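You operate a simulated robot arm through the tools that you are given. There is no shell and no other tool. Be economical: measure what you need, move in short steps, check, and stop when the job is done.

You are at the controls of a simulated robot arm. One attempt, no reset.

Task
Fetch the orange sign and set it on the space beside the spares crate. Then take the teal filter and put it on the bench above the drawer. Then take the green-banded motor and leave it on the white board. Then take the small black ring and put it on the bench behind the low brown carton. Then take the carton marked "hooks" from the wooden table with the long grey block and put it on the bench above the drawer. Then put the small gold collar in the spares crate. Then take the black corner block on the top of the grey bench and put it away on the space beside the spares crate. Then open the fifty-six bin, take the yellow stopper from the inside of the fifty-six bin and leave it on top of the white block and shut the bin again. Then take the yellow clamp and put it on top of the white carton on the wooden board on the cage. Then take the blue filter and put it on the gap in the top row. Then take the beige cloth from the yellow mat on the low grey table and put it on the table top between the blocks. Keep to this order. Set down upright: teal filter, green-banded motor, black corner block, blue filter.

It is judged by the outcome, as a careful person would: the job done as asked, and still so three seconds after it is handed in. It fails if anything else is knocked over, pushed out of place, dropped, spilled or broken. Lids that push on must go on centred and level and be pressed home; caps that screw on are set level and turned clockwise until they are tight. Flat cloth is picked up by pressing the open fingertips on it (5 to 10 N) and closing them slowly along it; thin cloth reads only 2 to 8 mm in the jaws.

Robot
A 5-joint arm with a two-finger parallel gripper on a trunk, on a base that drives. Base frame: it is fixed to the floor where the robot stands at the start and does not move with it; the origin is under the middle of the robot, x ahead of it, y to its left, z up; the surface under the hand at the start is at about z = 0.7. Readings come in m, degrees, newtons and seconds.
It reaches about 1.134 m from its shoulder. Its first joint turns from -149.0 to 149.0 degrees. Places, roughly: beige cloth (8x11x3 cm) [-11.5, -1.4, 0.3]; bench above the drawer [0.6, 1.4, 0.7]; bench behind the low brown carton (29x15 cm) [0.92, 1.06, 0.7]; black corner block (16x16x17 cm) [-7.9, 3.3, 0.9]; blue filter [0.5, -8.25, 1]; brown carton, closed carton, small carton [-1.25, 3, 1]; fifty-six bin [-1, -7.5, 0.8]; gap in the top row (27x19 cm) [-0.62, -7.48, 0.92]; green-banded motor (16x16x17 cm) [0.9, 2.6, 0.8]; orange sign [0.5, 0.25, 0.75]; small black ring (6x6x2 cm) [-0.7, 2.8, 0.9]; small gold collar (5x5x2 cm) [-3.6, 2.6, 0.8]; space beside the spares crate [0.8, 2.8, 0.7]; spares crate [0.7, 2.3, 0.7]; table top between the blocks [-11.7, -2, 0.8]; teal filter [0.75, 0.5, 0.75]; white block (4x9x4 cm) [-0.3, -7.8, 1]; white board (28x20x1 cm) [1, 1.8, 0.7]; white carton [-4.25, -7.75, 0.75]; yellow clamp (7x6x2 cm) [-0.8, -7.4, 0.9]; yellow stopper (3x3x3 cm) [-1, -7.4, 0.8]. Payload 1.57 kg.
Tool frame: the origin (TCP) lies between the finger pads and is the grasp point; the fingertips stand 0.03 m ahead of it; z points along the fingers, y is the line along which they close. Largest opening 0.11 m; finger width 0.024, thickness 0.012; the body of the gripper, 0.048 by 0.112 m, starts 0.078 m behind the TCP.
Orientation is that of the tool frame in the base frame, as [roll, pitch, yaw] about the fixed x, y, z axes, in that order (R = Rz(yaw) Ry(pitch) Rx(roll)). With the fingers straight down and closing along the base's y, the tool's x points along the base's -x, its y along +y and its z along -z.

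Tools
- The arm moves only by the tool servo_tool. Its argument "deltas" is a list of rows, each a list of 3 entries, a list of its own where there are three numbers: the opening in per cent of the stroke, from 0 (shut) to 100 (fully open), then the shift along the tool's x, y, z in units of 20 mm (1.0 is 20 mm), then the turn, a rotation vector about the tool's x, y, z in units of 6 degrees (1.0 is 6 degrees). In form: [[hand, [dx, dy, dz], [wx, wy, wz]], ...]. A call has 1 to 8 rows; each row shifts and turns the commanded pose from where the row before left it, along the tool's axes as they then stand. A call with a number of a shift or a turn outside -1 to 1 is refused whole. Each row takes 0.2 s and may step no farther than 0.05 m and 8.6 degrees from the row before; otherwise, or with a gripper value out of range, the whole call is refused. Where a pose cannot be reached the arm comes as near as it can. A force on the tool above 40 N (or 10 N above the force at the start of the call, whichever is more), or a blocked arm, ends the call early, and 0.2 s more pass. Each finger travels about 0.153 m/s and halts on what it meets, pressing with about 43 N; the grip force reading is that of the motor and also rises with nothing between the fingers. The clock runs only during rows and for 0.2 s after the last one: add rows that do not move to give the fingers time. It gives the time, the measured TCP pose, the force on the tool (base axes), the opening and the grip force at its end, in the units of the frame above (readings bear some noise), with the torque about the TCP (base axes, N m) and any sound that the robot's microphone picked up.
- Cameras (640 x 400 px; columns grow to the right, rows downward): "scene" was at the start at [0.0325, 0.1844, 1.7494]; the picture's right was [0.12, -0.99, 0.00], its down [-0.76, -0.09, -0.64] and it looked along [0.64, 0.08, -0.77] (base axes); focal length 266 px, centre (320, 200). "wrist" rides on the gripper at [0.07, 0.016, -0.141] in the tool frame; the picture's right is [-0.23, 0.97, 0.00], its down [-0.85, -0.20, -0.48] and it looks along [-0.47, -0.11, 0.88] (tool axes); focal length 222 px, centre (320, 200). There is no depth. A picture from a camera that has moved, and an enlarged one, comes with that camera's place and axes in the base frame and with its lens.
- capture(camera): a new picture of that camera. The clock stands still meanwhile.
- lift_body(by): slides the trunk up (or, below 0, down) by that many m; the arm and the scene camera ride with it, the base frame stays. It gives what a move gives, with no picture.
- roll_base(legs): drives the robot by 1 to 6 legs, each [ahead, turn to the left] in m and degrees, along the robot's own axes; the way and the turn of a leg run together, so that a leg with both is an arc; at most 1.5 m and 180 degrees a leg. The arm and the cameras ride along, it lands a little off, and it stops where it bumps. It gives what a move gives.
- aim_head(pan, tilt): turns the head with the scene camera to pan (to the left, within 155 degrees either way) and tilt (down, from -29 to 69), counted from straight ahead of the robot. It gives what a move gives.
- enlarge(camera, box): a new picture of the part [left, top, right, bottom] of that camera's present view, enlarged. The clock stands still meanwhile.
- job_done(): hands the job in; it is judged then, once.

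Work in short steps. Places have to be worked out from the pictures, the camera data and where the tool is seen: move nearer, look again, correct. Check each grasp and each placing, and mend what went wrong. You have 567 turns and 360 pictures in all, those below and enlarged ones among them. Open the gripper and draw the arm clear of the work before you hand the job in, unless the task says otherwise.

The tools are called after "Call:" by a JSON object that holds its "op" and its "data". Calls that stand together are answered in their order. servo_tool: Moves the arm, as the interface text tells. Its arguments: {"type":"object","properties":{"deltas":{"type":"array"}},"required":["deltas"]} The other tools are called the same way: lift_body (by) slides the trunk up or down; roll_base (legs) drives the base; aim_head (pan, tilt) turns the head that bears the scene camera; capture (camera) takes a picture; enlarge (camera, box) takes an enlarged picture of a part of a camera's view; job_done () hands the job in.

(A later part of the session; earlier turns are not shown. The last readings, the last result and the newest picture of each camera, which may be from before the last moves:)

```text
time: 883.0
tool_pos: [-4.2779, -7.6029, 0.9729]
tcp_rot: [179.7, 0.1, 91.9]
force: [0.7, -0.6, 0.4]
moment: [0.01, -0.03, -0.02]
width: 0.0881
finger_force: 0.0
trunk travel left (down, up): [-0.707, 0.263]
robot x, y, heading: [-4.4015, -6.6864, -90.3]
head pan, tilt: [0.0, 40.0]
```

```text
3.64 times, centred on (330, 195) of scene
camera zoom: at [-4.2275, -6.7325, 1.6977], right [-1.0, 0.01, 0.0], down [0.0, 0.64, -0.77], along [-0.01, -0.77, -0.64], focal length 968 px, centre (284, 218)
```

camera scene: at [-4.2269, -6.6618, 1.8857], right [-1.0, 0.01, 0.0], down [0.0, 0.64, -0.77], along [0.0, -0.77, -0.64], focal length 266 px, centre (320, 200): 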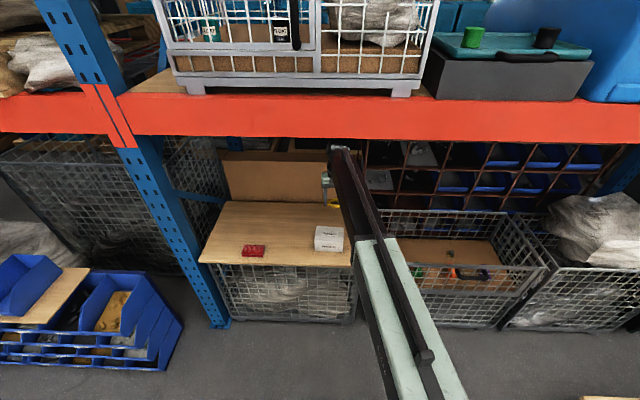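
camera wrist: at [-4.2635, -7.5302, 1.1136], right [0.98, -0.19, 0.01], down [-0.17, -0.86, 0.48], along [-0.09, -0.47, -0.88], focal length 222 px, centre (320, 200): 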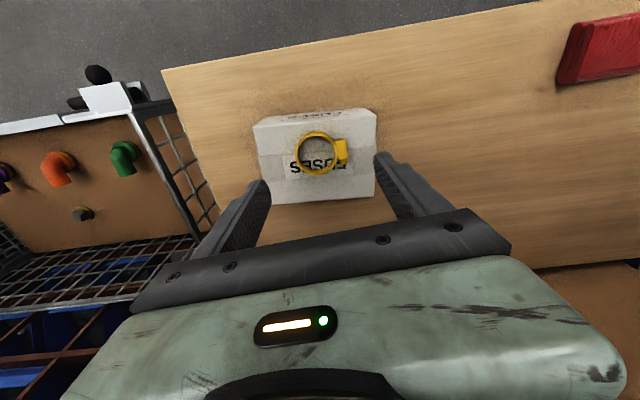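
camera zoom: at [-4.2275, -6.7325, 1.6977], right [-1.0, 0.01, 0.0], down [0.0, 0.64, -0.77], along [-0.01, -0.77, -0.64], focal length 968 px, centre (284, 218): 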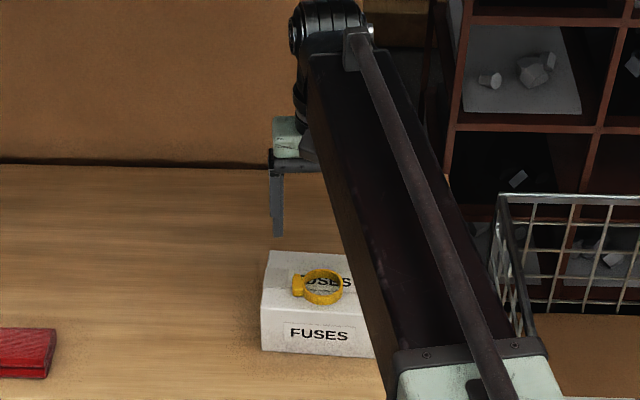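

Clamp is on the white FUSES carton. Next the blue filter behind the KIT carton. Back out and return along the aisle.

Call:
{"op": "lift_body", "data": {"by": 0.15}}

Call:
{"op": "roll_base", "data": {"legs": [[-0.45, 0], [0, 90], [1.5, 0], [1.5, 0], [1.1, 0]]}}

Call:
{"op": "aim_head", "data": {"pan": -50, "tilt": 30}}

Call:
{"op": "capture", "data": {"camera": "scene"}}

```text
time: 884.8
tool_pos: [-4.2775, -7.6018, 1.1235]
tcp_rot: [179.7, 0.1, 92.0]
force: [-0.2, -0.2, 0.2]
moment: [0.0, 0.04, 0.0]
width: 0.088
finger_force: 0.1
trunk travel left (down, up): [-0.857, 0.113]
robot x, y, heading: [-4.3979, -6.6904, -90.8]
head pan, tilt: [0.0, 40.0]
```

```text
time: 910.7
tool_pos: [0.6424, -6.1639, 1.1223]
tcp_rot: [179.7, 0.1, -178.9]
force: [-0.6, 0.4, 0.2]
moment: [0.02, -0.01, -0.02]
width: 0.0881
finger_force: 0.1
trunk travel left (down, up): [-0.857, 0.113]
robot x, y, heading: [-0.2738, -6.274, -1.2]
head pan, tilt: [0.0, 40.0]
```

```text
time: 911.9
tool_pos: [0.6413, -6.1652, 1.1235]
tcp_rot: [179.7, 0.1, -178.8]
force: [0.4, 1.2, 0.8]
moment: [-0.01, -0.03, -0.02]
width: 0.0881
finger_force: 0.0
trunk travel left (down, up): [-0.857, 0.113]
robot x, y, heading: [-0.2715, -6.2757, -1.3]
head pan, tilt: [-50.0, 30.0]
```

```text
112 pictures are left
camera scene: at [-0.2559, -6.1742, 1.863], right [-0.78, -0.63, 0.0], down [-0.31, 0.39, -0.87], along [0.54, -0.68, -0.5], focal length 266 px, centre (320, 200)
```

scene: 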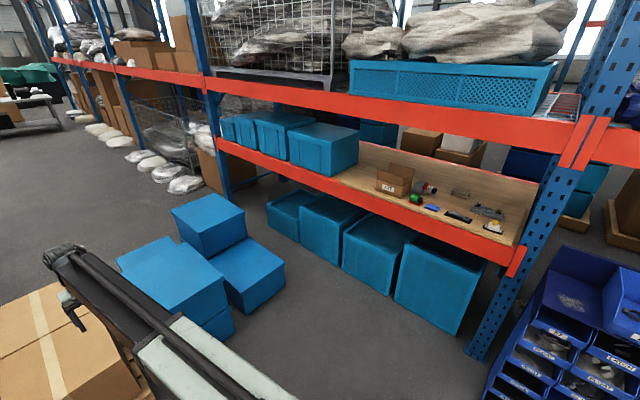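

Call:
{"op": "enlarge", "data": {"camera": "scene", "box": [350, 140, 470, 230]}}

```text
4.44 times, centred on (410, 185) of scene
camera zoom: at [-0.2559, -6.1742, 1.863], right [-0.78, -0.63, 0.0], down [-0.31, 0.39, -0.87], along [0.54, -0.68, -0.5], focal length 1183 px, centre (-80, 267)
```

zoom: 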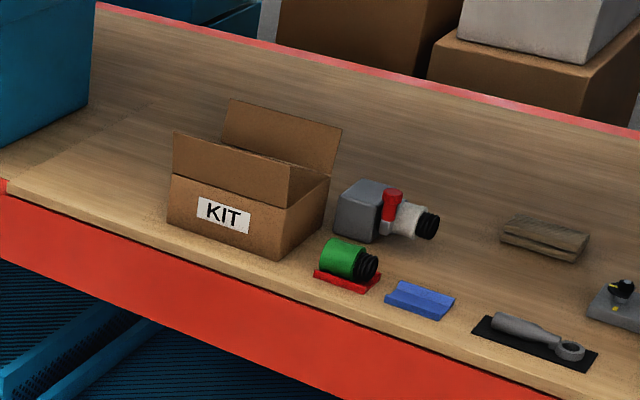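

Position the base opposite the KIT carton.

Call:
{"op": "roll_base", "data": {"legs": [[0.55, 0], [0, -88.7], [0.3, 0]]}}

Call:
{"op": "lift_body", "data": {"by": 0.033}}

Call:
{"op": "aim_head", "data": {"pan": 0, "tilt": 25}}

Call:
{"op": "capture", "data": {"camera": "scene"}}

```text
time: 920.5
tool_pos: [0.4101, -7.502, 1.1226]
tcp_rot: [179.7, 0.0, 92.3]
force: [0.6, 0.3, -0.9]
moment: [0.03, 0.01, -0.03]
width: 0.088
finger_force: 0.0
trunk travel left (down, up): [-0.857, 0.113]
robot x, y, heading: [0.3117, -6.5879, -90.8]
head pan, tilt: [-50.0, 30.0]
```

```text
time: 921.3
tool_pos: [0.4101, -7.4983, 1.1563]
tcp_rot: [179.7, 0.0, 92.2]
force: [-0.1, -0.7, 0.0]
moment: [-0.02, 0.0, 0.0]
width: 0.088
finger_force: 0.1
trunk travel left (down, up): [-0.89, 0.08]
robot x, y, heading: [0.3133, -6.5888, -90.6]
head pan, tilt: [-50.0, 30.0]
```

```text
time: 922.5
tool_pos: [0.4102, -7.499, 1.1559]
tcp_rot: [179.7, 0.0, 92.1]
force: [-0.3, -0.1, -0.4]
moment: [0.03, -0.01, -0.03]
width: 0.088
finger_force: 0.0
trunk travel left (down, up): [-0.89, 0.08]
robot x, y, heading: [0.3153, -6.5893, -90.6]
head pan, tilt: [0.0, 25.0]
```

```text
110 pictures are left
camera scene: at [0.4841, -6.6378, 1.904], right [-1.0, 0.01, 0.0], down [0.01, 0.42, -0.91], along [-0.01, -0.91, -0.42], focal length 266 px, centre (320, 200)
```

scene: 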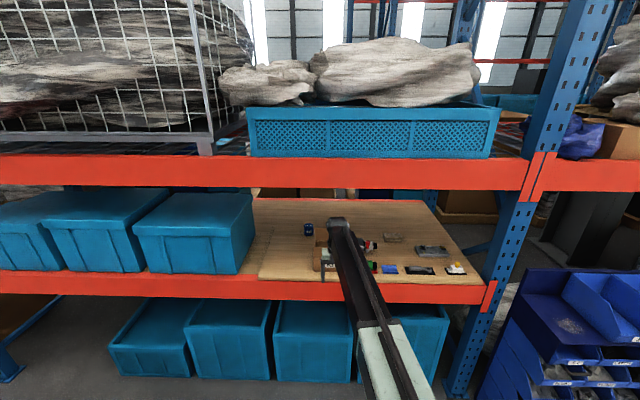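

Call:
{"op": "enlarge", "data": {"camera": "scene", "box": [230, 180, 400, 300]}}

```text
3.33 times, centred on (315, 240) of scene
camera zoom: at [0.4841, -6.6378, 1.904], right [-1.0, 0.01, 0.0], down [0.01, 0.42, -0.91], along [-0.01, -0.91, -0.42], focal length 887 px, centre (337, 67)
```

zoom: 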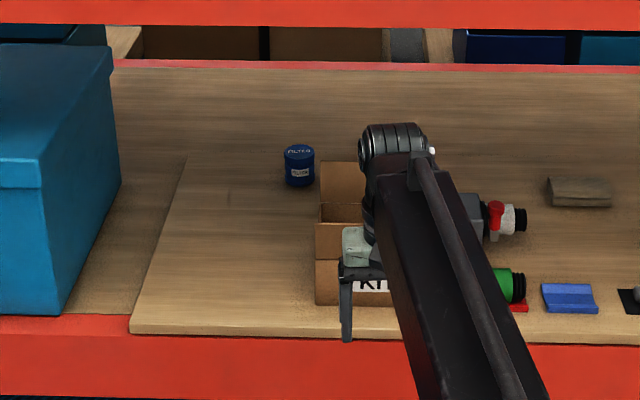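

Filter is at ≈ (0.545, −8.19), top z≈1.00, clear of KIT's right side. Swing the tool to x≈0.56 and drive in.

Call:
{"op": "servo_tool", "data": {"deltas": [[80, [0, 1, 0], [0, 0, 0]], [80, [0, 1, 0], [0, 0, 0]], [80, [0, 1, 0], [0, 0, 0]], [80, [0, 1, 0], [0, 0, 0]], [80, [0, 1, 0], [0, 0, 0]], [80, [0, 1, 0], [0, 0, 0]], [80, [0, 1, 0], [0, 0, 0]], [80, [0, 0.6, 0], [0, 0, 0]]]}}

Call:
{"op": "roll_base", "data": {"legs": [[0.35, 0]]}}

Call:
{"op": "capture", "data": {"camera": "scene"}}

Call:
{"op": "capture", "data": {"camera": "wrist"}}

```text
time: 924.3
tool_pos: [0.5622, -7.4941, 1.156]
tcp_rot: [179.7, 0.1, 92.2]
force: [0.2, 0.0, 0.1]
moment: [0.03, 0.0, 0.03]
width: 0.0881
finger_force: 0.1
trunk travel left (down, up): [-0.89, 0.08]
robot x, y, heading: [0.3113, -6.5886, -90.5]
head pan, tilt: [0.0, 25.0]
```

```text
time: 926.5
tool_pos: [0.5565, -7.8434, 1.156]
tcp_rot: [179.8, 0.2, 92.1]
force: [0.2, -0.6, -0.6]
moment: [0.02, 0.0, 0.0]
width: 0.088
finger_force: 0.0
trunk travel left (down, up): [-0.89, 0.08]
robot x, y, heading: [0.3078, -6.9352, -90.9]
head pan, tilt: [0.0, 25.0]
```

```text
108 pictures are left
camera scene: at [0.4798, -6.9874, 1.904], right [-1.0, 0.01, 0.0], down [0.01, 0.42, -0.91], along [-0.01, -0.91, -0.42], focal length 266 px, centre (320, 200)
```

scene: 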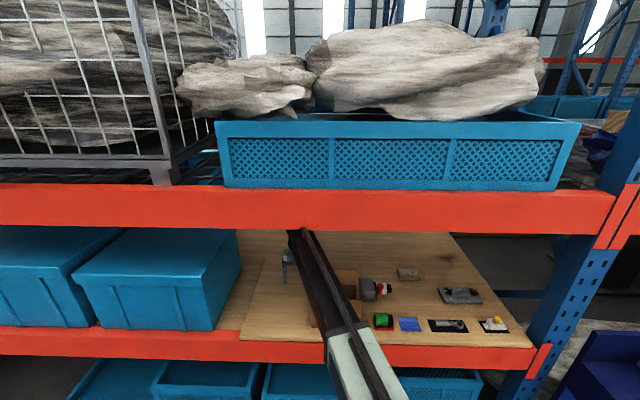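

```text
107 pictures are left
camera wrist: at [0.5709, -7.7711, 1.2962], right [0.98, -0.19, 0.01], down [-0.17, -0.86, 0.48], along [-0.09, -0.47, -0.88], focal length 222 px, centre (320, 200)
```

wrist: 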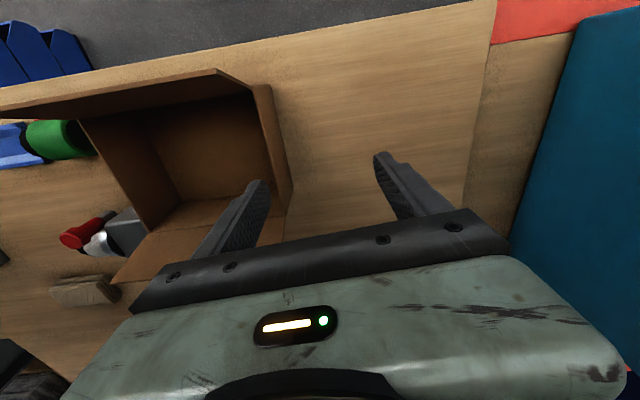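

Call:
{"op": "roll_base", "data": {"legs": [[0.25, 0]]}}

Call:
{"op": "capture", "data": {"camera": "wrist"}}

Call:
{"op": "capture", "data": {"camera": "scene"}}

```text
time: 928.4
tool_pos: [0.5562, -8.0967, 1.1569]
tcp_rot: [179.7, 0.0, 92.3]
force: [0.1, -0.5, 0.3]
moment: [0.0, 0.02, -0.06]
width: 0.088
finger_force: 0.1
trunk travel left (down, up): [-0.89, 0.08]
robot x, y, heading: [0.3082, -7.1891, -90.6]
head pan, tilt: [0.0, 25.0]
```

```text
106 pictures are left
camera wrist: at [0.5706, -8.0251, 1.2961], right [0.98, -0.19, 0.01], down [-0.17, -0.86, 0.48], along [-0.09, -0.47, -0.88], focal length 222 px, centre (320, 200)
```

wrist: 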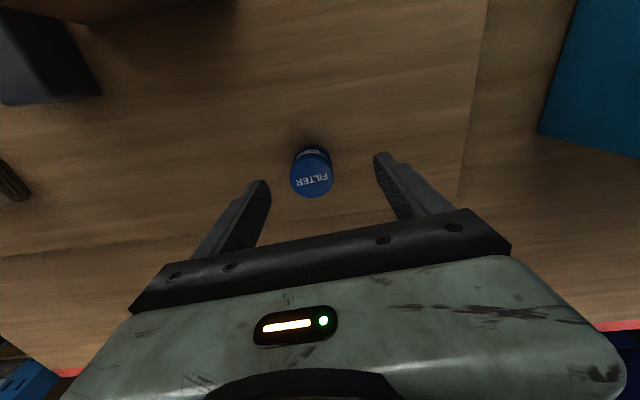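

```text
105 pictures are left
camera scene: at [0.4765, -7.242, 1.904], right [-1.0, 0.01, 0.0], down [0.01, 0.42, -0.91], along [-0.01, -0.91, -0.42], focal length 266 px, centre (320, 200)
```

scene: 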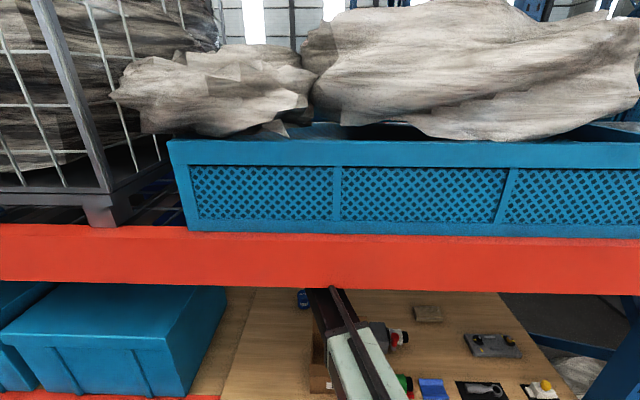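

Call:
{"op": "roll_base", "data": {"legs": [[0.045, 0]]}}

Call:
{"op": "servo_tool", "data": {"deltas": [[80, [0, -0.8, 0], [0, 0, 0]]]}}

Call:
{"op": "lift_body", "data": {"by": -0.06}}

Call:
{"op": "capture", "data": {"camera": "wrist"}}

```text
time: 929.3
tool_pos: [0.5562, -8.142, 1.1551]
tcp_rot: [179.7, 0.1, 92.4]
force: [0.6, -0.5, -0.1]
moment: [0.03, 0.01, 0.01]
width: 0.0881
finger_force: 0.1
trunk travel left (down, up): [-0.89, 0.08]
robot x, y, heading: [0.3061, -7.2335, -90.6]
head pan, tilt: [0.0, 25.0]
```

```text
time: 929.7
tool_pos: [0.54, -8.1413, 1.1561]
tcp_rot: [179.7, 0.1, 92.3]
force: [-0.2, 0.0, 1.1]
moment: [0.04, 0.0, -0.01]
width: 0.0877
finger_force: 0.0
trunk travel left (down, up): [-0.89, 0.08]
robot x, y, heading: [0.3072, -7.2402, -90.6]
head pan, tilt: [0.0, 25.0]
```

```text
time: 930.7
tool_pos: [0.5403, -8.1401, 1.0965]
tcp_rot: [179.7, 0.1, 92.2]
force: [0.4, 0.7, 1.0]
moment: [-0.02, -0.01, -0.01]
width: 0.088
finger_force: 0.1
trunk travel left (down, up): [-0.83, 0.14]
robot x, y, heading: [0.3057, -7.2388, -90.9]
head pan, tilt: [0.0, 25.0]
```

```text
104 pictures are left
camera wrist: at [0.5547, -8.0691, 1.2367], right [0.98, -0.19, 0.01], down [-0.17, -0.86, 0.48], along [-0.09, -0.47, -0.88], focal length 222 px, centre (320, 200)
```

wrist: 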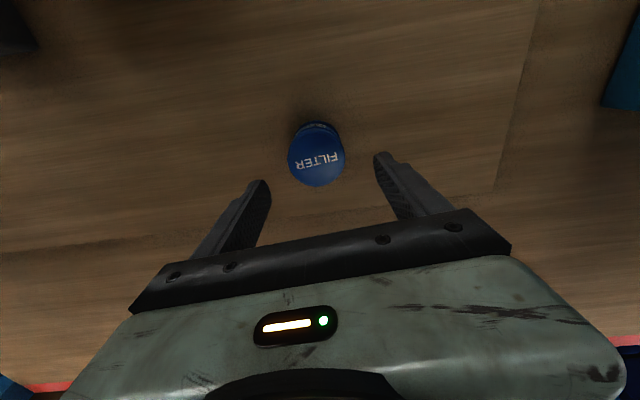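

Call:
{"op": "lift_body", "data": {"by": -0.055}}

Call:
{"op": "capture", "data": {"camera": "wrist"}}

```text
time: 931.6
tool_pos: [0.5407, -8.1391, 1.0417]
tcp_rot: [179.8, 0.1, 92.3]
force: [0.6, -0.4, -0.1]
moment: [0.01, 0.03, -0.01]
width: 0.0878
finger_force: 0.0
trunk travel left (down, up): [-0.775, 0.195]
robot x, y, heading: [0.3058, -7.2319, -90.4]
head pan, tilt: [0.0, 25.0]
```

```text
103 pictures are left
camera wrist: at [0.5547, -8.069, 1.1817], right [0.98, -0.19, 0.01], down [-0.17, -0.86, 0.48], along [-0.09, -0.47, -0.88], focal length 222 px, centre (320, 200)
```

wrist: 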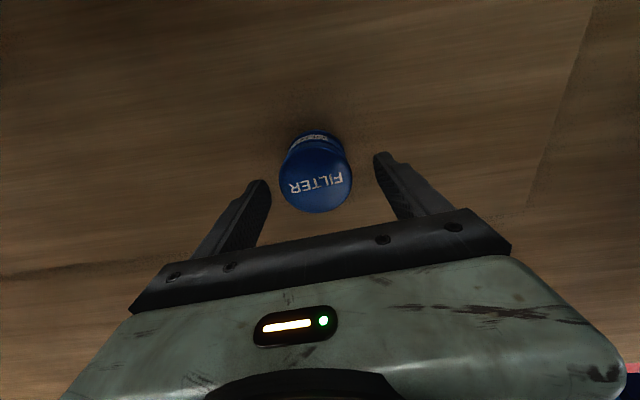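

Top ≈ z 1.0 at (0.537, −8.148). Adjust, lower and grip.

Call:
{"op": "servo_tool", "data": {"deltas": [[80, [-0.4, -0.15, 0], [0, 0, 0]]]}}

Call:
{"op": "lift_body", "data": {"by": -0.053}}

Call:
{"op": "capture", "data": {"camera": "wrist"}}

Call:
{"op": "servo_tool", "data": {"deltas": [[70, [0, 0, 0], [0, 0, 0]], [60, [0, 0, 0], [0, 0, 0]], [50, [0, 0, 0], [0, 0, 0]], [40, [0, 0, 0], [0, 0, 0]], [25, [0, 0, 0], [0, 0, 0]], [20, [0, 0, 0], [0, 0, 0]]]}}

Call:
{"op": "capture", "data": {"camera": "wrist"}}

```text
time: 932.0
tool_pos: [0.5392, -8.1495, 1.0419]
tcp_rot: [179.8, 0.1, 92.4]
force: [0.1, -0.1, -0.4]
moment: [-0.01, -0.02, 0.01]
width: 0.0878
finger_force: 0.1
trunk travel left (down, up): [-0.775, 0.195]
robot x, y, heading: [0.3083, -7.2337, -91.0]
head pan, tilt: [0.0, 25.0]
```

```text
time: 933.0
tool_pos: [0.5394, -8.1492, 0.9884]
tcp_rot: [179.6, 0.1, 92.4]
force: [0.1, 0.1, 0.5]
moment: [0.01, 0.02, 0.03]
width: 0.0882
finger_force: 0.1
trunk travel left (down, up): [-0.722, 0.248]
robot x, y, heading: [0.3052, -7.2364, -90.6]
head pan, tilt: [0.0, 25.0]
```

```text
102 pictures are left
camera wrist: at [0.5523, -8.0777, 1.1287], right [0.98, -0.19, 0.01], down [-0.17, -0.86, 0.48], along [-0.09, -0.47, -0.88], focal length 222 px, centre (320, 200)
```

wrist: 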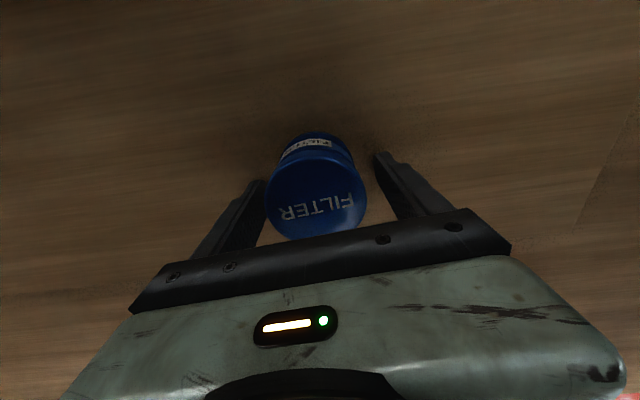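

```text
time: 934.4
tool_pos: [0.5393, -8.149, 0.9885]
tcp_rot: [179.8, 0.2, 92.3]
force: [0.4, 0.5, -0.5]
moment: [-0.03, 0.03, 0.04]
width: 0.0584
finger_force: 42.5
trunk travel left (down, up): [-0.722, 0.248]
robot x, y, heading: [0.3067, -7.2331, -90.6]
head pan, tilt: [0.0, 25.0]
```

```text
101 pictures are left
camera wrist: at [0.5524, -8.0777, 1.1286], right [0.98, -0.19, 0.01], down [-0.17, -0.86, 0.48], along [-0.09, -0.47, -0.88], focal length 222 px, centre (320, 200)
```

wrist: 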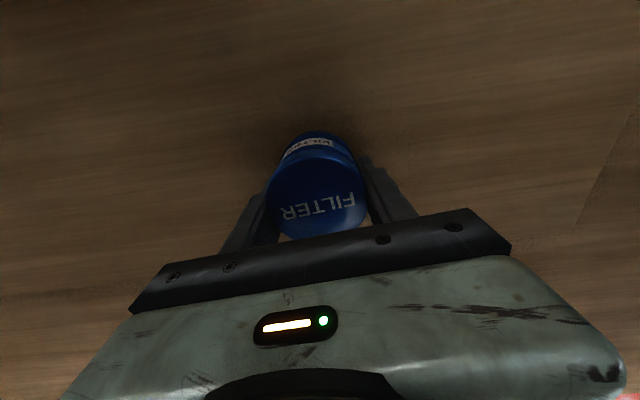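

Gripped. Lift, shift 6 cm away from KIT, and back out.

Call:
{"op": "lift_body", "data": {"by": 0.15}}

Call:
{"op": "servo_tool", "data": {"deltas": [[20, [0, 1, 0], [0, 0, 0]], [20, [0, 1, 0], [0, 0, 0]], [20, [0, 1, 0], [0, 0, 0]]]}}

Call:
{"op": "roll_base", "data": {"legs": [[-0.4, 0], [-0.45, 0]]}}

Call:
{"op": "capture", "data": {"camera": "scene"}}

```text
time: 936.1
tool_pos: [0.5383, -8.1506, 1.1385]
tcp_rot: [179.8, 0.0, 92.3]
force: [0.6, 0.6, -0.3]
moment: [-0.01, 0.02, -0.03]
width: 0.0584
finger_force: 43.4
trunk travel left (down, up): [-0.872, 0.098]
robot x, y, heading: [0.3072, -7.2344, -90.7]
head pan, tilt: [0.0, 25.0]
```

```text
time: 936.9
tool_pos: [0.5934, -8.1347, 1.1392]
tcp_rot: [179.7, 0.2, 92.3]
force: [0.5, 0.9, -0.8]
moment: [0.01, 0.02, 0.04]
width: 0.0585
finger_force: 43.2
out of reach, approached as far as the arm can: row 2, 3
trunk travel left (down, up): [-0.872, 0.098]
robot x, y, heading: [0.3008, -7.2365, -90.6]
head pan, tilt: [0.0, 25.0]
```

```text
time: 941.7
tool_pos: [0.6017, -7.2954, 1.1388]
tcp_rot: [179.6, 0.2, 91.8]
force: [-0.4, -0.4, -0.2]
moment: [0.03, -0.01, 0.03]
width: 0.0584
finger_force: 43.0
trunk travel left (down, up): [-0.872, 0.098]
robot x, y, heading: [0.3201, -6.3962, -91.4]
head pan, tilt: [0.0, 25.0]
```

```text
100 pictures are left
camera scene: at [0.4914, -6.4458, 1.886], right [-1.0, 0.02, 0.0], down [0.01, 0.42, -0.91], along [-0.02, -0.91, -0.42], focal length 266 px, centre (320, 200)
```

scene: 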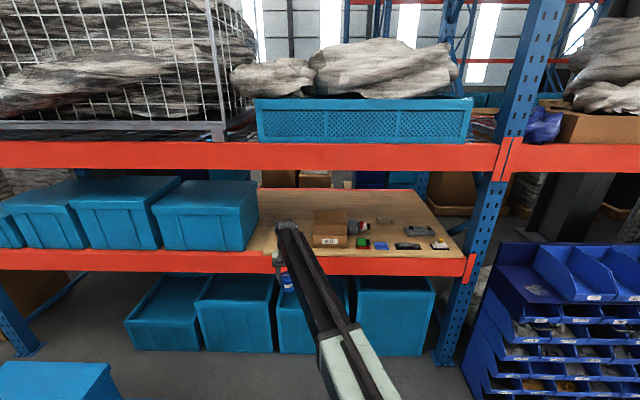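

Call:
{"op": "roll_base", "data": {"legs": [[0, -90], [1.22, 0], [0, 91]]}}

Call:
{"op": "aim_head", "data": {"pan": 0, "tilt": 40}}

Call:
{"op": "capture", "data": {"camera": "scene"}}

Call:
{"op": "capture", "data": {"camera": "wrist"}}

```text
time: 955.6
tool_pos: [-0.598, -7.2558, 1.1382]
tcp_rot: [179.4, 1.3, 93.5]
force: [0.3, 0.8, -0.2]
moment: [-0.03, 0.01, 0.0]
width: 0.0581
finger_force: 42.8
trunk travel left (down, up): [-0.872, 0.098]
robot x, y, heading: [-0.9355, -6.3717, -90.0]
head pan, tilt: [0.0, 25.0]
```

```text
time: 956.4
tool_pos: [-0.5987, -7.2564, 1.1376]
tcp_rot: [179.4, 1.4, 93.6]
force: [-0.3, -0.5, -0.3]
moment: [0.0, 0.04, -0.02]
width: 0.0576
finger_force: 43.0
trunk travel left (down, up): [-0.872, 0.098]
robot x, y, heading: [-0.939, -6.3633, -90.1]
head pan, tilt: [0.0, 40.0]
```

```text
99 pictures are left
camera scene: at [-0.7679, -6.4127, 1.8627], right [-1.0, 0.0, 0.0], down [0.0, 0.64, -0.77], along [0.0, -0.77, -0.64], focal length 266 px, centre (320, 200)
```

scene: 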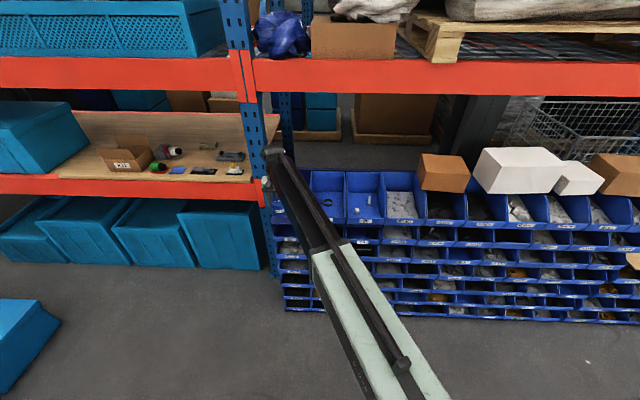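

```text
98 pictures are left
camera wrist: at [-0.587, -7.1811, 1.2772], right [0.99, -0.17, 0.02], down [-0.15, -0.86, 0.5], along [-0.07, -0.49, -0.87], focal length 222 px, centre (320, 200)
```

wrist: 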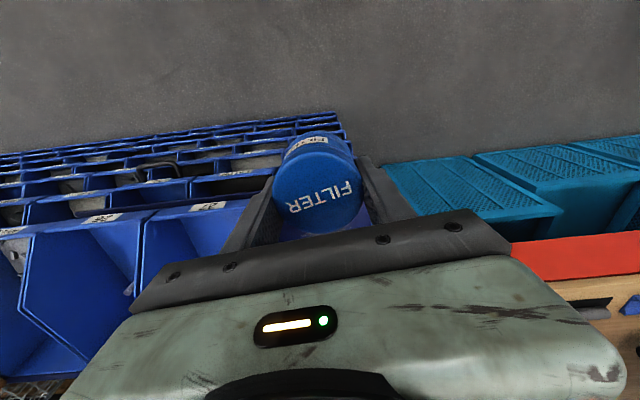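

Call:
{"op": "enlarge", "data": {"camera": "scene", "box": [240, 140, 400, 270]}}

```text
3.08 times, centred on (320, 205) of scene
camera zoom: at [-0.7679, -6.4127, 1.8627], right [-1.0, 0.0, 0.0], down [0.0, 0.64, -0.77], along [0.0, -0.77, -0.64], focal length 819 px, centre (320, 185)
```

zoom: 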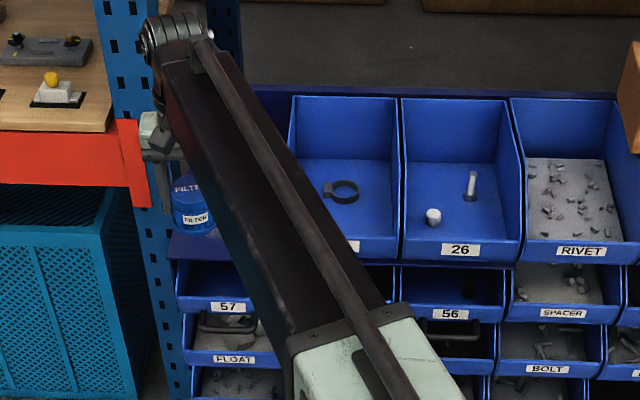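

Bin 56 is flush. Level the hand, move to x≈−0.605 and drive in over the gap.

Call:
{"op": "servo_tool", "data": {"deltas": [[20, [0, -0.35, 0], [0.08, 0.22, 0]]]}}

Call:
{"op": "roll_base", "data": {"legs": [[0.2, 0]]}}

Call:
{"op": "capture", "data": {"camera": "wrist"}}

Call:
{"op": "enlarge", "data": {"camera": "scene", "box": [220, 120, 380, 260]}}

```text
time: 956.8
tool_pos: [-0.6064, -7.2549, 1.138]
tcp_rot: [179.9, 0.1, 93.6]
force: [-0.1, 0.7, 0.0]
moment: [-0.01, 0.01, 0.0]
width: 0.0577
finger_force: 43.1
out of reach, approached as far as the arm can: row 1
trunk travel left (down, up): [-0.872, 0.098]
robot x, y, heading: [-0.9364, -6.3701, -90.1]
head pan, tilt: [0.0, 40.0]
```

```text
time: 958.4
tool_pos: [-0.6075, -7.4545, 1.1374]
tcp_rot: [179.9, 0.1, 93.6]
force: [-1.3, -0.1, -0.7]
moment: [0.0, 0.0, -0.02]
width: 0.0576
finger_force: 42.9
trunk travel left (down, up): [-0.872, 0.098]
robot x, y, heading: [-0.9393, -6.5662, -90.2]
head pan, tilt: [0.0, 40.0]
```

```text
96 pictures are left
camera wrist: at [-0.5939, -7.3809, 1.278], right [0.99, -0.17, 0.0], down [-0.15, -0.87, 0.48], along [-0.08, -0.47, -0.88], focal length 222 px, centre (320, 200)
```

wrist: 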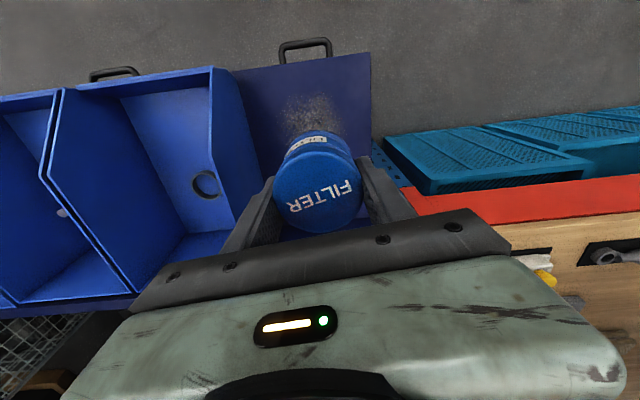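

```text
2.86 times, centred on (300, 190) of scene
camera zoom: at [-0.7684, -6.6125, 1.8626], right [-1.0, 0.0, 0.0], down [0.0, 0.64, -0.77], along [0.0, -0.77, -0.64], focal length 760 px, centre (377, 229)
```

zoom: 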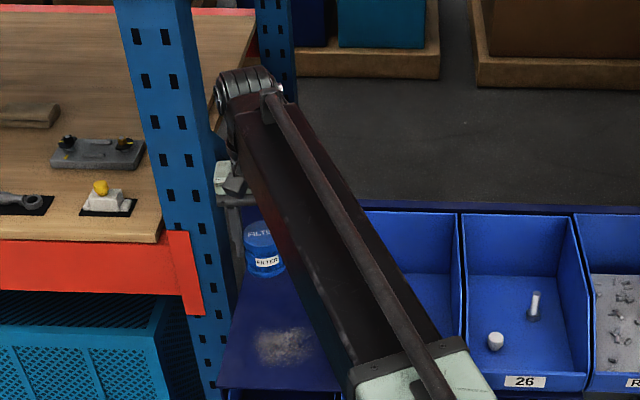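

Call:
{"op": "roll_base", "data": {"legs": [[0.015, 0]]}}

Call:
{"op": "lift_body", "data": {"by": -0.13}}

Call:
{"op": "capture", "data": {"camera": "wrist"}}

Call:
{"op": "enlarge", "data": {"camera": "scene", "box": [220, 100, 380, 240]}}

```text
time: 959.1
tool_pos: [-0.6057, -7.4672, 1.1383]
tcp_rot: [179.9, 0.0, 93.6]
force: [0.1, -1.3, -0.8]
moment: [0.03, 0.01, -0.02]
width: 0.0577
finger_force: 43.2
trunk travel left (down, up): [-0.872, 0.098]
robot x, y, heading: [-0.9369, -6.588, -90.3]
head pan, tilt: [0.0, 40.0]
```

```text
time: 960.7
tool_pos: [-0.6062, -7.4669, 1.0087]
tcp_rot: [179.8, 0.2, 93.5]
force: [-0.4, 0.7, 0.0]
moment: [0.01, -0.02, -0.01]
width: 0.0577
finger_force: 42.5
trunk travel left (down, up): [-0.742, 0.228]
robot x, y, heading: [-0.94, -6.5868, -90.0]
head pan, tilt: [0.0, 40.0]
```

```text
94 pictures are left
camera wrist: at [-0.5941, -7.3955, 1.1486], right [0.99, -0.17, 0.0], down [-0.15, -0.86, 0.48], along [-0.08, -0.47, -0.88], focal length 222 px, centre (320, 200)
```

wrist: 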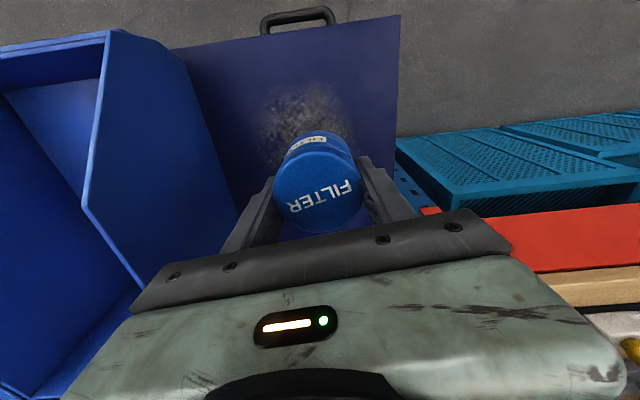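

```text
2.86 times, centred on (300, 170) of scene
camera zoom: at [-0.7686, -6.6265, 1.7327], right [-1.0, 0.0, 0.0], down [0.0, 0.64, -0.77], along [0.0, -0.77, -0.64], focal length 760 px, centre (377, 286)
```

zoom: 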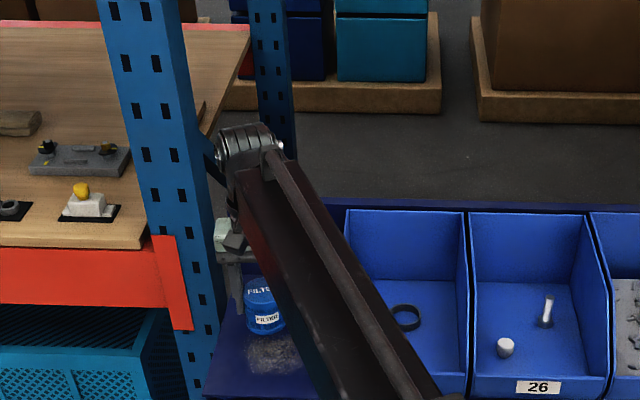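

Call:
{"op": "lift_body", "data": {"by": -0.04}}

Call:
{"op": "lift_body", "data": {"by": -0.008}}

Call:
{"op": "lift_body", "data": {"by": -0.006}}

Call:
{"op": "lift_body", "data": {"by": -0.005}}

```text
time: 961.5
tool_pos: [-0.6071, -7.4672, 0.9689]
tcp_rot: [179.7, 0.3, 93.6]
force: [0.6, 0.4, 0.3]
moment: [0.02, -0.01, -0.01]
width: 0.0575
finger_force: 42.7
trunk travel left (down, up): [-0.702, 0.268]
robot x, y, heading: [-0.9385, -6.5849, -90.2]
head pan, tilt: [0.0, 40.0]
```

```text
time: 962.1
tool_pos: [-0.6072, -7.4672, 0.9622]
tcp_rot: [179.7, 0.3, 93.6]
force: [2.6, -3.4, 22.4]
moment: [0.06, 0.06, -0.1]
width: 0.0577
finger_force: 43.0
trunk travel left (down, up): [-0.694, 0.276]
robot x, y, heading: [-0.9393, -6.5827, -90.5]
head pan, tilt: [0.0, 40.0]
```

```text
time: 962.7
tool_pos: [-0.6066, -7.4657, 0.9572]
tcp_rot: [179.8, 0.2, 93.6]
force: [1.2, 3.0, 25.3]
moment: [0.18, 0.13, -0.01]
width: 0.0571
finger_force: 43.0
trunk travel left (down, up): [-0.688, 0.282]
robot x, y, heading: [-0.9386, -6.587, -90.3]
head pan, tilt: [0.0, 40.0]
```

```text
time: 963.2
tool_pos: [-0.6073, -7.4662, 0.953]
tcp_rot: [179.7, 0.3, 93.7]
force: [2.0, 2.5, 23.6]
moment: [0.16, 0.11, -0.03]
width: 0.0567
finger_force: 43.4
trunk travel left (down, up): [-0.683, 0.287]
robot x, y, heading: [-0.9399, -6.5864, -90.1]
head pan, tilt: [0.0, 40.0]
```

Contact. Release and rise.

Call:
{"op": "servo_tool", "data": {"deltas": [[56, [0, 0, 0], [0, 0, 0]], [62, [0, 0, 0], [0, 0, 0]], [70, [0, 0, 0], [0, 0, 0]], [78, [0, 0, 0], [0, 0, 0]]]}}

Call:
{"op": "lift_body", "data": {"by": 0.15}}

Call:
{"op": "capture", "data": {"camera": "wrist"}}

Call:
{"op": "roll_base", "data": {"legs": [[-0.35, 0]]}}

Call:
{"op": "enlarge", "data": {"camera": "scene", "box": [220, 130, 420, 280]}}

```text
time: 964.2
tool_pos: [-0.6061, -7.4673, 0.9505]
tcp_rot: [179.7, 0.4, 93.7]
force: [0.8, 0.2, 0.5]
moment: [0.02, 0.0, 0.01]
width: 0.0859
finger_force: 0.1
trunk travel left (down, up): [-0.683, 0.287]
robot x, y, heading: [-0.9396, -6.5829, -89.9]
head pan, tilt: [0.0, 40.0]
```

```text
time: 966.0
tool_pos: [-0.6079, -7.4681, 1.0996]
tcp_rot: [179.8, 0.2, 93.4]
force: [0.1, -0.1, 1.0]
moment: [0.0, 0.0, 0.01]
width: 0.0859
finger_force: 0.1
trunk travel left (down, up): [-0.833, 0.137]
robot x, y, heading: [-0.9395, -6.5825, -90.4]
head pan, tilt: [0.0, 40.0]
```

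```text
92 pictures are left
camera wrist: at [-0.594, -7.3956, 1.2395], right [0.99, -0.17, 0.0], down [-0.15, -0.86, 0.48], along [-0.08, -0.47, -0.88], focal length 222 px, centre (320, 200)
```

wrist: 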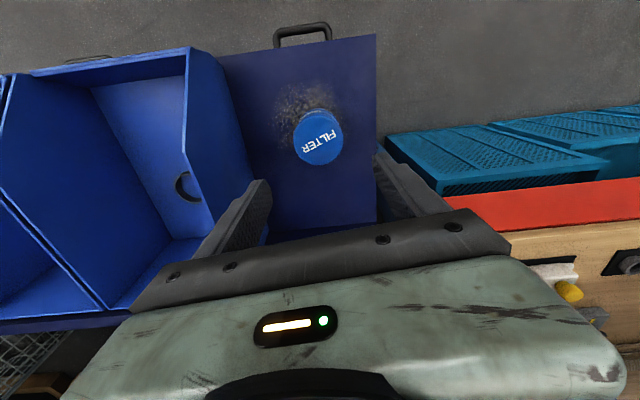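

```text
time: 968.2
tool_pos: [-0.6046, -7.1089, 1.0998]
tcp_rot: [179.9, 0.2, 93.6]
force: [-0.2, 0.1, 0.4]
moment: [0.01, 0.02, -0.05]
width: 0.0859
finger_force: 0.0
trunk travel left (down, up): [-0.833, 0.137]
robot x, y, heading: [-0.9367, -6.2279, -90.1]
head pan, tilt: [0.0, 40.0]
```

```text
2.67 times, centred on (320, 205) of scene
camera zoom: at [-0.7677, -6.2681, 1.8237], right [-1.0, 0.0, 0.0], down [0.0, 0.64, -0.77], along [0.0, -0.77, -0.64], focal length 710 px, centre (320, 187)
```

zoom: 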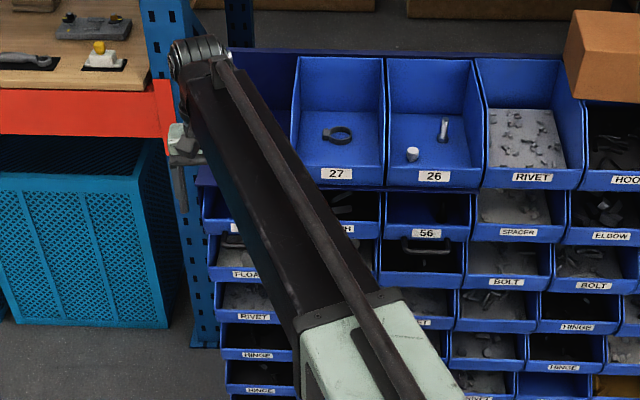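

Filter stands in the gap. Last: the beige cloth near (−11.5, −1.4). Return through the corridors.

Call:
{"op": "lift_body", "data": {"by": 0.1}}

Call:
{"op": "roll_base", "data": {"legs": [[0, -90], [1.5, 0], [0.05, 0], [0, -90], [1.5, 0], [1.55, 0]]}}

Call:
{"op": "aim_head", "data": {"pan": 0, "tilt": 25}}

Call:
{"op": "capture", "data": {"camera": "scene"}}

```text
time: 969.6
tool_pos: [-0.606, -7.109, 1.1996]
tcp_rot: [179.8, 0.2, 93.6]
force: [-1.1, 0.1, -0.8]
moment: [-0.01, -0.03, -0.02]
width: 0.0857
finger_force: 0.0
trunk travel left (down, up): [-0.933, 0.037]
robot x, y, heading: [-0.939, -6.2264, -90.0]
head pan, tilt: [0.0, 40.0]
```

```text
refused: 1.55 is not a number from -1.5 to 1.5
```

```text
time: 970.4
tool_pos: [-0.604, -7.1104, 1.1993]
tcp_rot: [179.8, 0.3, 93.7]
force: [-0.1, 1.7, 0.4]
moment: [0.0, 0.02, -0.03]
width: 0.0858
finger_force: 0.0
trunk travel left (down, up): [-0.933, 0.037]
robot x, y, heading: [-0.9401, -6.2272, -89.9]
head pan, tilt: [0.0, 25.0]
```

```text
90 pictures are left
camera scene: at [-0.7676, -6.2758, 1.9469], right [-1.0, 0.0, 0.0], down [0.0, 0.42, -0.91], along [0.0, -0.91, -0.42], focal length 266 px, centre (320, 200)
```

scene: 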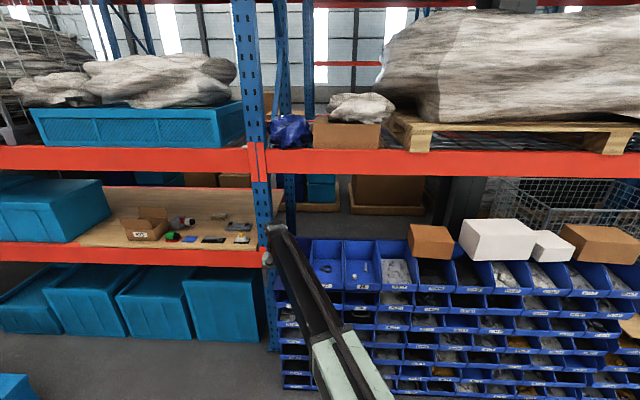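

Call:
{"op": "roll_base", "data": {"legs": [[0, -90], [1.55, 0]]}}

Call:
{"op": "roll_base", "data": {"legs": [[0, -90], [1.2, 0], [1.2, 0]]}}

```text
refused: 1.55 is not a number from -1.5 to 1.5
```

```text
time: 985.9
tool_pos: [-4.2088, -6.6335, 1.1998]
tcp_rot: [179.9, 0.3, 5.4]
force: [0.3, 0.0, 0.3]
moment: [0.0, 0.0, 0.02]
width: 0.0859
finger_force: 0.2
trunk travel left (down, up): [-0.933, 0.037]
robot x, y, heading: [-3.3361, -6.2715, -178.2]
head pan, tilt: [0.0, 25.0]
```

The first call was refused, so I'm at (−3.34, −6.27) facing −x. Look around for a route from here.

Call:
{"op": "capture", "data": {"camera": "scene"}}

Call:
{"op": "aim_head", "data": {"pan": -60, "tilt": 20}}

Call:
{"op": "capture", "data": {"camera": "scene"}}

```text
89 pictures are left
camera scene: at [-3.3769, -6.4464, 1.947], right [-0.03, 1.0, 0.0], down [0.42, 0.01, -0.91], along [-0.91, -0.03, -0.42], focal length 266 px, centre (320, 200)
```

scene: 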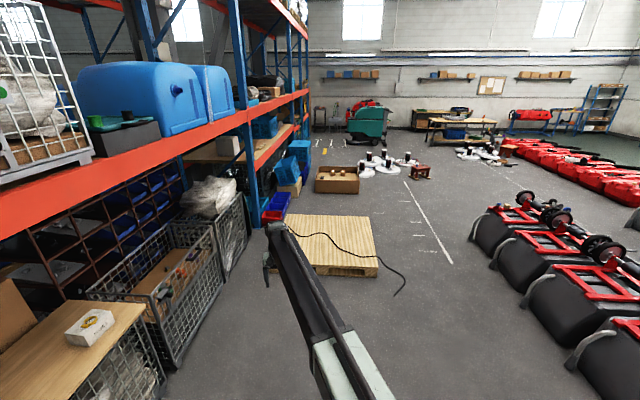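

```text
time: 987.2
tool_pos: [-4.2085, -6.6343, 1.1984]
tcp_rot: [179.8, 0.2, 5.3]
force: [0.8, 0.6, -0.1]
moment: [0.01, 0.0, 0.0]
width: 0.0857
finger_force: 0.1
trunk travel left (down, up): [-0.933, 0.037]
robot x, y, heading: [-3.3365, -6.272, -178.2]
head pan, tilt: [-60.0, 20.0]
```

```text
88 pictures are left
camera scene: at [-3.334, -6.3644, 1.9551], right [0.85, 0.53, 0.0], down [0.18, -0.29, -0.94], along [-0.5, 0.8, -0.34], focal length 266 px, centre (320, 200)
```

scene: 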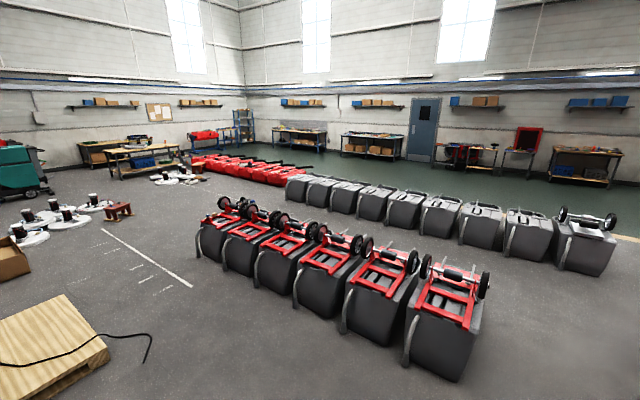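

Route B along y≈−5.2 between the pallet cable and the tubs is workable. Go step by step.

Call:
{"op": "roll_base", "data": {"legs": [[0, -36.8], [1.3, 0], [0.5, 0], [0, 35]]}}

Call:
{"op": "aim_head", "data": {"pan": 0, "tilt": 30}}

Call:
{"op": "capture", "data": {"camera": "scene"}}

```text
time: 999.6
tool_pos: [-5.6801, -5.5751, 1.2001]
tcp_rot: [179.5, 1.0, 3.4]
force: [0.3, 0.3, 1.2]
moment: [-0.03, 0.05, 0.0]
width: 0.0859
finger_force: 0.1
trunk travel left (down, up): [-0.933, 0.037]
robot x, y, heading: [-4.7969, -5.2292, 179.4]
head pan, tilt: [-60.0, 20.0]
```

```text
time: 1000.9
tool_pos: [-5.6805, -5.5761, 1.1993]
tcp_rot: [179.6, 0.9, 3.4]
force: [0.3, -1.0, -0.3]
moment: [-0.05, -0.01, 0.0]
width: 0.0857
finger_force: 0.1
trunk travel left (down, up): [-0.933, 0.037]
robot x, y, heading: [-4.804, -5.2249, 179.6]
head pan, tilt: [0.0, 30.0]
```

```text
87 pictures are left
camera scene: at [-4.8474, -5.3978, 1.939], right [0.01, 1.0, 0.0], down [0.5, 0.0, -0.87], along [-0.87, 0.01, -0.5], focal length 266 px, centre (320, 200)
```

scene: 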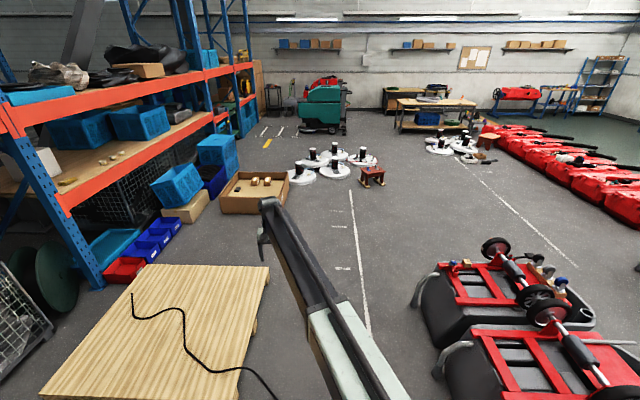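

Call:
{"op": "roll_base", "data": {"legs": [[1.2, 0], [1.2, 0], [0, -30], [0.8, 0]]}}

Call:
{"op": "aim_head", "data": {"pan": 0, "tilt": 20}}

Call:
{"op": "capture", "data": {"camera": "scene"}}

```text
time: 1018.2
tool_pos: [-8.8565, -4.6649, 1.1974]
tcp_rot: [179.5, 1.0, -26.7]
force: [-0.1, -0.3, -0.1]
moment: [-0.06, -0.01, 0.02]
width: 0.0859
finger_force: 0.1
trunk travel left (down, up): [-0.933, 0.037]
robot x, y, heading: [-7.9193, -4.8006, 149.8]
head pan, tilt: [0.0, 30.0]
```

```text
time: 1018.9
tool_pos: [-8.8572, -4.666, 1.1992]
tcp_rot: [179.5, 1.0, -26.7]
force: [1.1, -0.2, 0.5]
moment: [0.01, -0.01, -0.01]
width: 0.0858
finger_force: 0.1
trunk travel left (down, up): [-0.933, 0.037]
robot x, y, heading: [-7.9205, -4.7981, 149.7]
head pan, tilt: [0.0, 20.0]
```

```text
86 pictures are left
camera scene: at [-8.0463, -4.9264, 1.955], right [0.5, 0.86, 0.0], down [0.3, -0.17, -0.94], along [-0.81, 0.47, -0.34], focal length 266 px, centre (320, 200)
```

scene: 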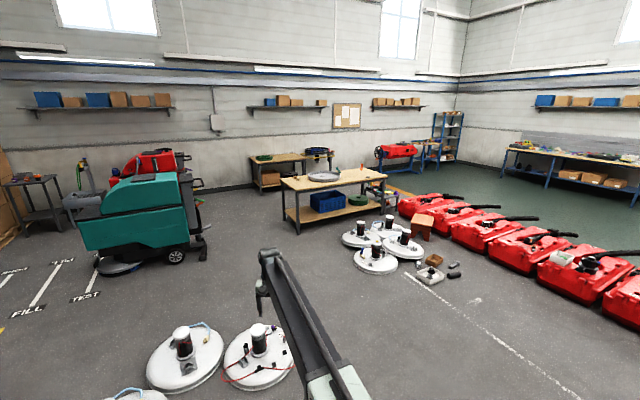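

Call:
{"op": "enlarge", "data": {"camera": "scene", "box": [240, 130, 460, 290]}}

```text
2.50 times, centred on (350, 210) of scene
camera zoom: at [-8.0463, -4.9264, 1.955], right [0.5, 0.86, 0.0], down [0.3, -0.17, -0.94], along [-0.81, 0.47, -0.34], focal length 665 px, centre (245, 175)
```

zoom: 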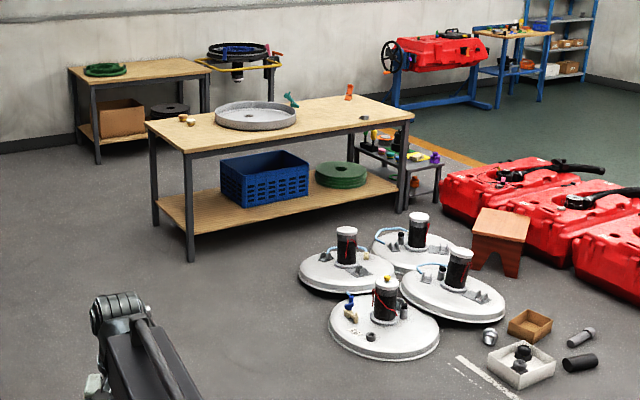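

The wooden table (with the tray) is near x −11.3…−11.95, y −3.4…−1.75; discs block its +x side. I'll go round its −y end to the back side.

Call:
{"op": "roll_base", "data": {"legs": [[0, -3.7], [1.0, 0], [0.79, 0], [0, 34], [0.9, 0]]}}

Call:
{"op": "aim_head", "data": {"pan": -25, "tilt": 30}}

Call:
{"op": "capture", "data": {"camera": "scene"}}

```text
time: 1022.2
tool_pos: [-9.1691, -4.4342, 1.1984]
tcp_rot: [179.5, 0.8, -27.9]
force: [0.2, 0.6, -0.7]
moment: [-0.06, -0.07, -0.01]
width: 0.086
finger_force: 0.0
trunk travel left (down, up): [-0.933, 0.037]
robot x, y, heading: [-8.2316, -4.5854, 150.8]
head pan, tilt: [0.0, 20.0]
stopped in leg 2: the robot was blocked; the commanded pose is now the measured one
```

```text
time: 1023.1
tool_pos: [-9.1676, -4.4366, 1.201]
tcp_rot: [179.4, 1.0, -27.9]
force: [0.7, 0.2, 0.1]
moment: [0.0, 0.03, -0.01]
width: 0.0857
finger_force: 0.0
trunk travel left (down, up): [-0.933, 0.037]
robot x, y, heading: [-8.2302, -4.5929, 150.7]
head pan, tilt: [-25.0, 30.0]
```

```text
84 pictures are left
camera scene: at [-8.3282, -4.6868, 1.9391], right [0.81, 0.58, 0.0], down [0.29, -0.41, -0.87], along [-0.51, 0.7, -0.5], focal length 266 px, centre (320, 200)
```

scene: 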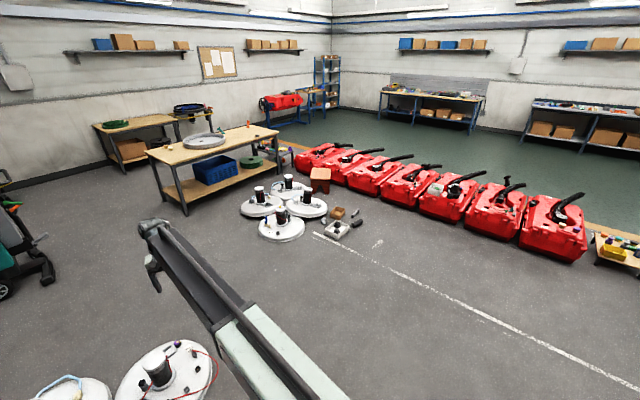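

A small red stool may be right in front. Look down.

Call:
{"op": "aim_head", "data": {"pan": 0, "tilt": 60}}

Call:
{"op": "capture", "data": {"camera": "scene"}}

Call:
{"op": "aim_head", "data": {"pan": 45, "tilt": 60}}

Call:
{"op": "capture", "data": {"camera": "scene"}}

```text
time: 1024.0
tool_pos: [-9.1666, -4.4377, 1.1991]
tcp_rot: [179.4, 1.0, -27.9]
force: [-0.3, -0.1, -0.1]
moment: [0.04, 0.02, 0.05]
width: 0.0859
finger_force: 0.0
trunk travel left (down, up): [-0.933, 0.037]
robot x, y, heading: [-8.2324, -4.5871, 150.9]
head pan, tilt: [0.0, 60.0]
```

```text
83 pictures are left
camera scene: at [-8.3339, -4.7272, 1.897], right [0.49, 0.87, 0.0], down [0.75, -0.42, -0.5], along [-0.44, 0.25, -0.87], focal length 266 px, centre (320, 200)
```

scene: 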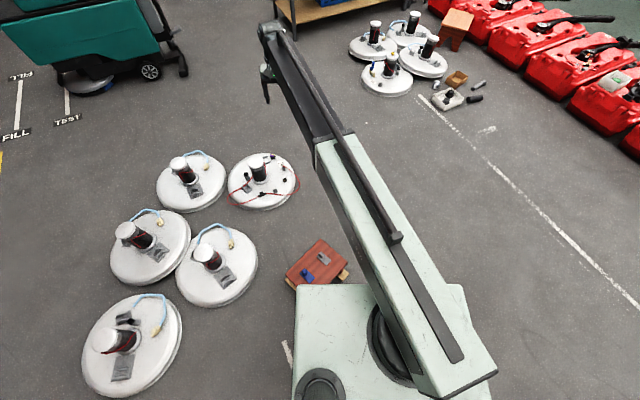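

```text
time: 1025.1
tool_pos: [-9.1671, -4.4366, 1.199]
tcp_rot: [179.4, 1.0, -27.9]
force: [0.2, 0.2, 0.7]
moment: [-0.01, -0.01, -0.03]
width: 0.0859
finger_force: 0.1
trunk travel left (down, up): [-0.933, 0.037]
robot x, y, heading: [-8.2314, -4.586, 150.8]
head pan, tilt: [45.0, 60.0]
```

```text
82 pictures are left
camera scene: at [-8.3399, -4.7779, 1.8969], right [-0.27, 0.96, 0.0], down [0.83, 0.23, -0.5], along [-0.48, -0.13, -0.87], focal length 266 px, centre (320, 200)
```

scene: 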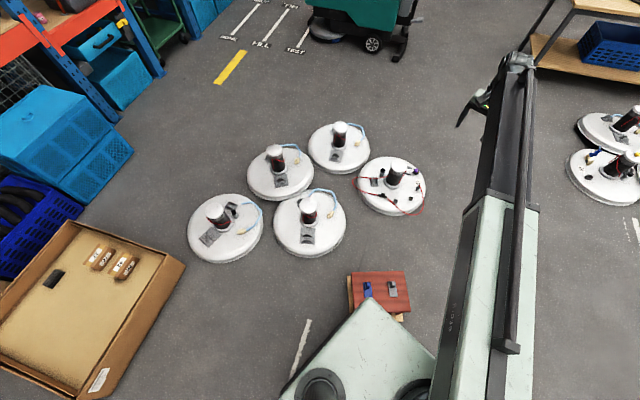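

Call:
{"op": "enlarge", "data": {"camera": "scene", "box": [330, 250, 440, 340]}}

```text
4.44 times, centred on (385, 295) of scene
camera zoom: at [-8.3399, -4.7779, 1.8969], right [-0.27, 0.96, 0.0], down [0.83, 0.23, -0.5], along [-0.48, -0.13, -0.87], focal length 1183 px, centre (31, -222)
```

zoom: 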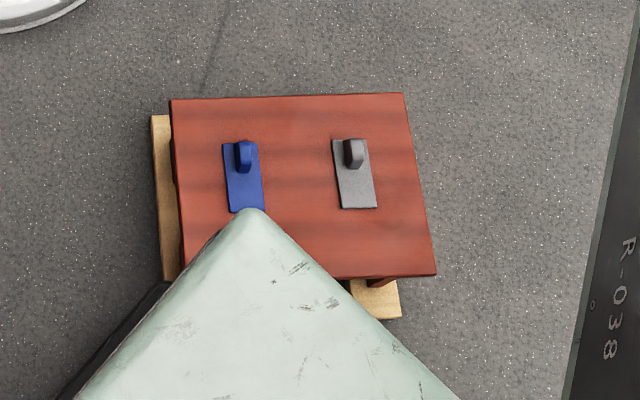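

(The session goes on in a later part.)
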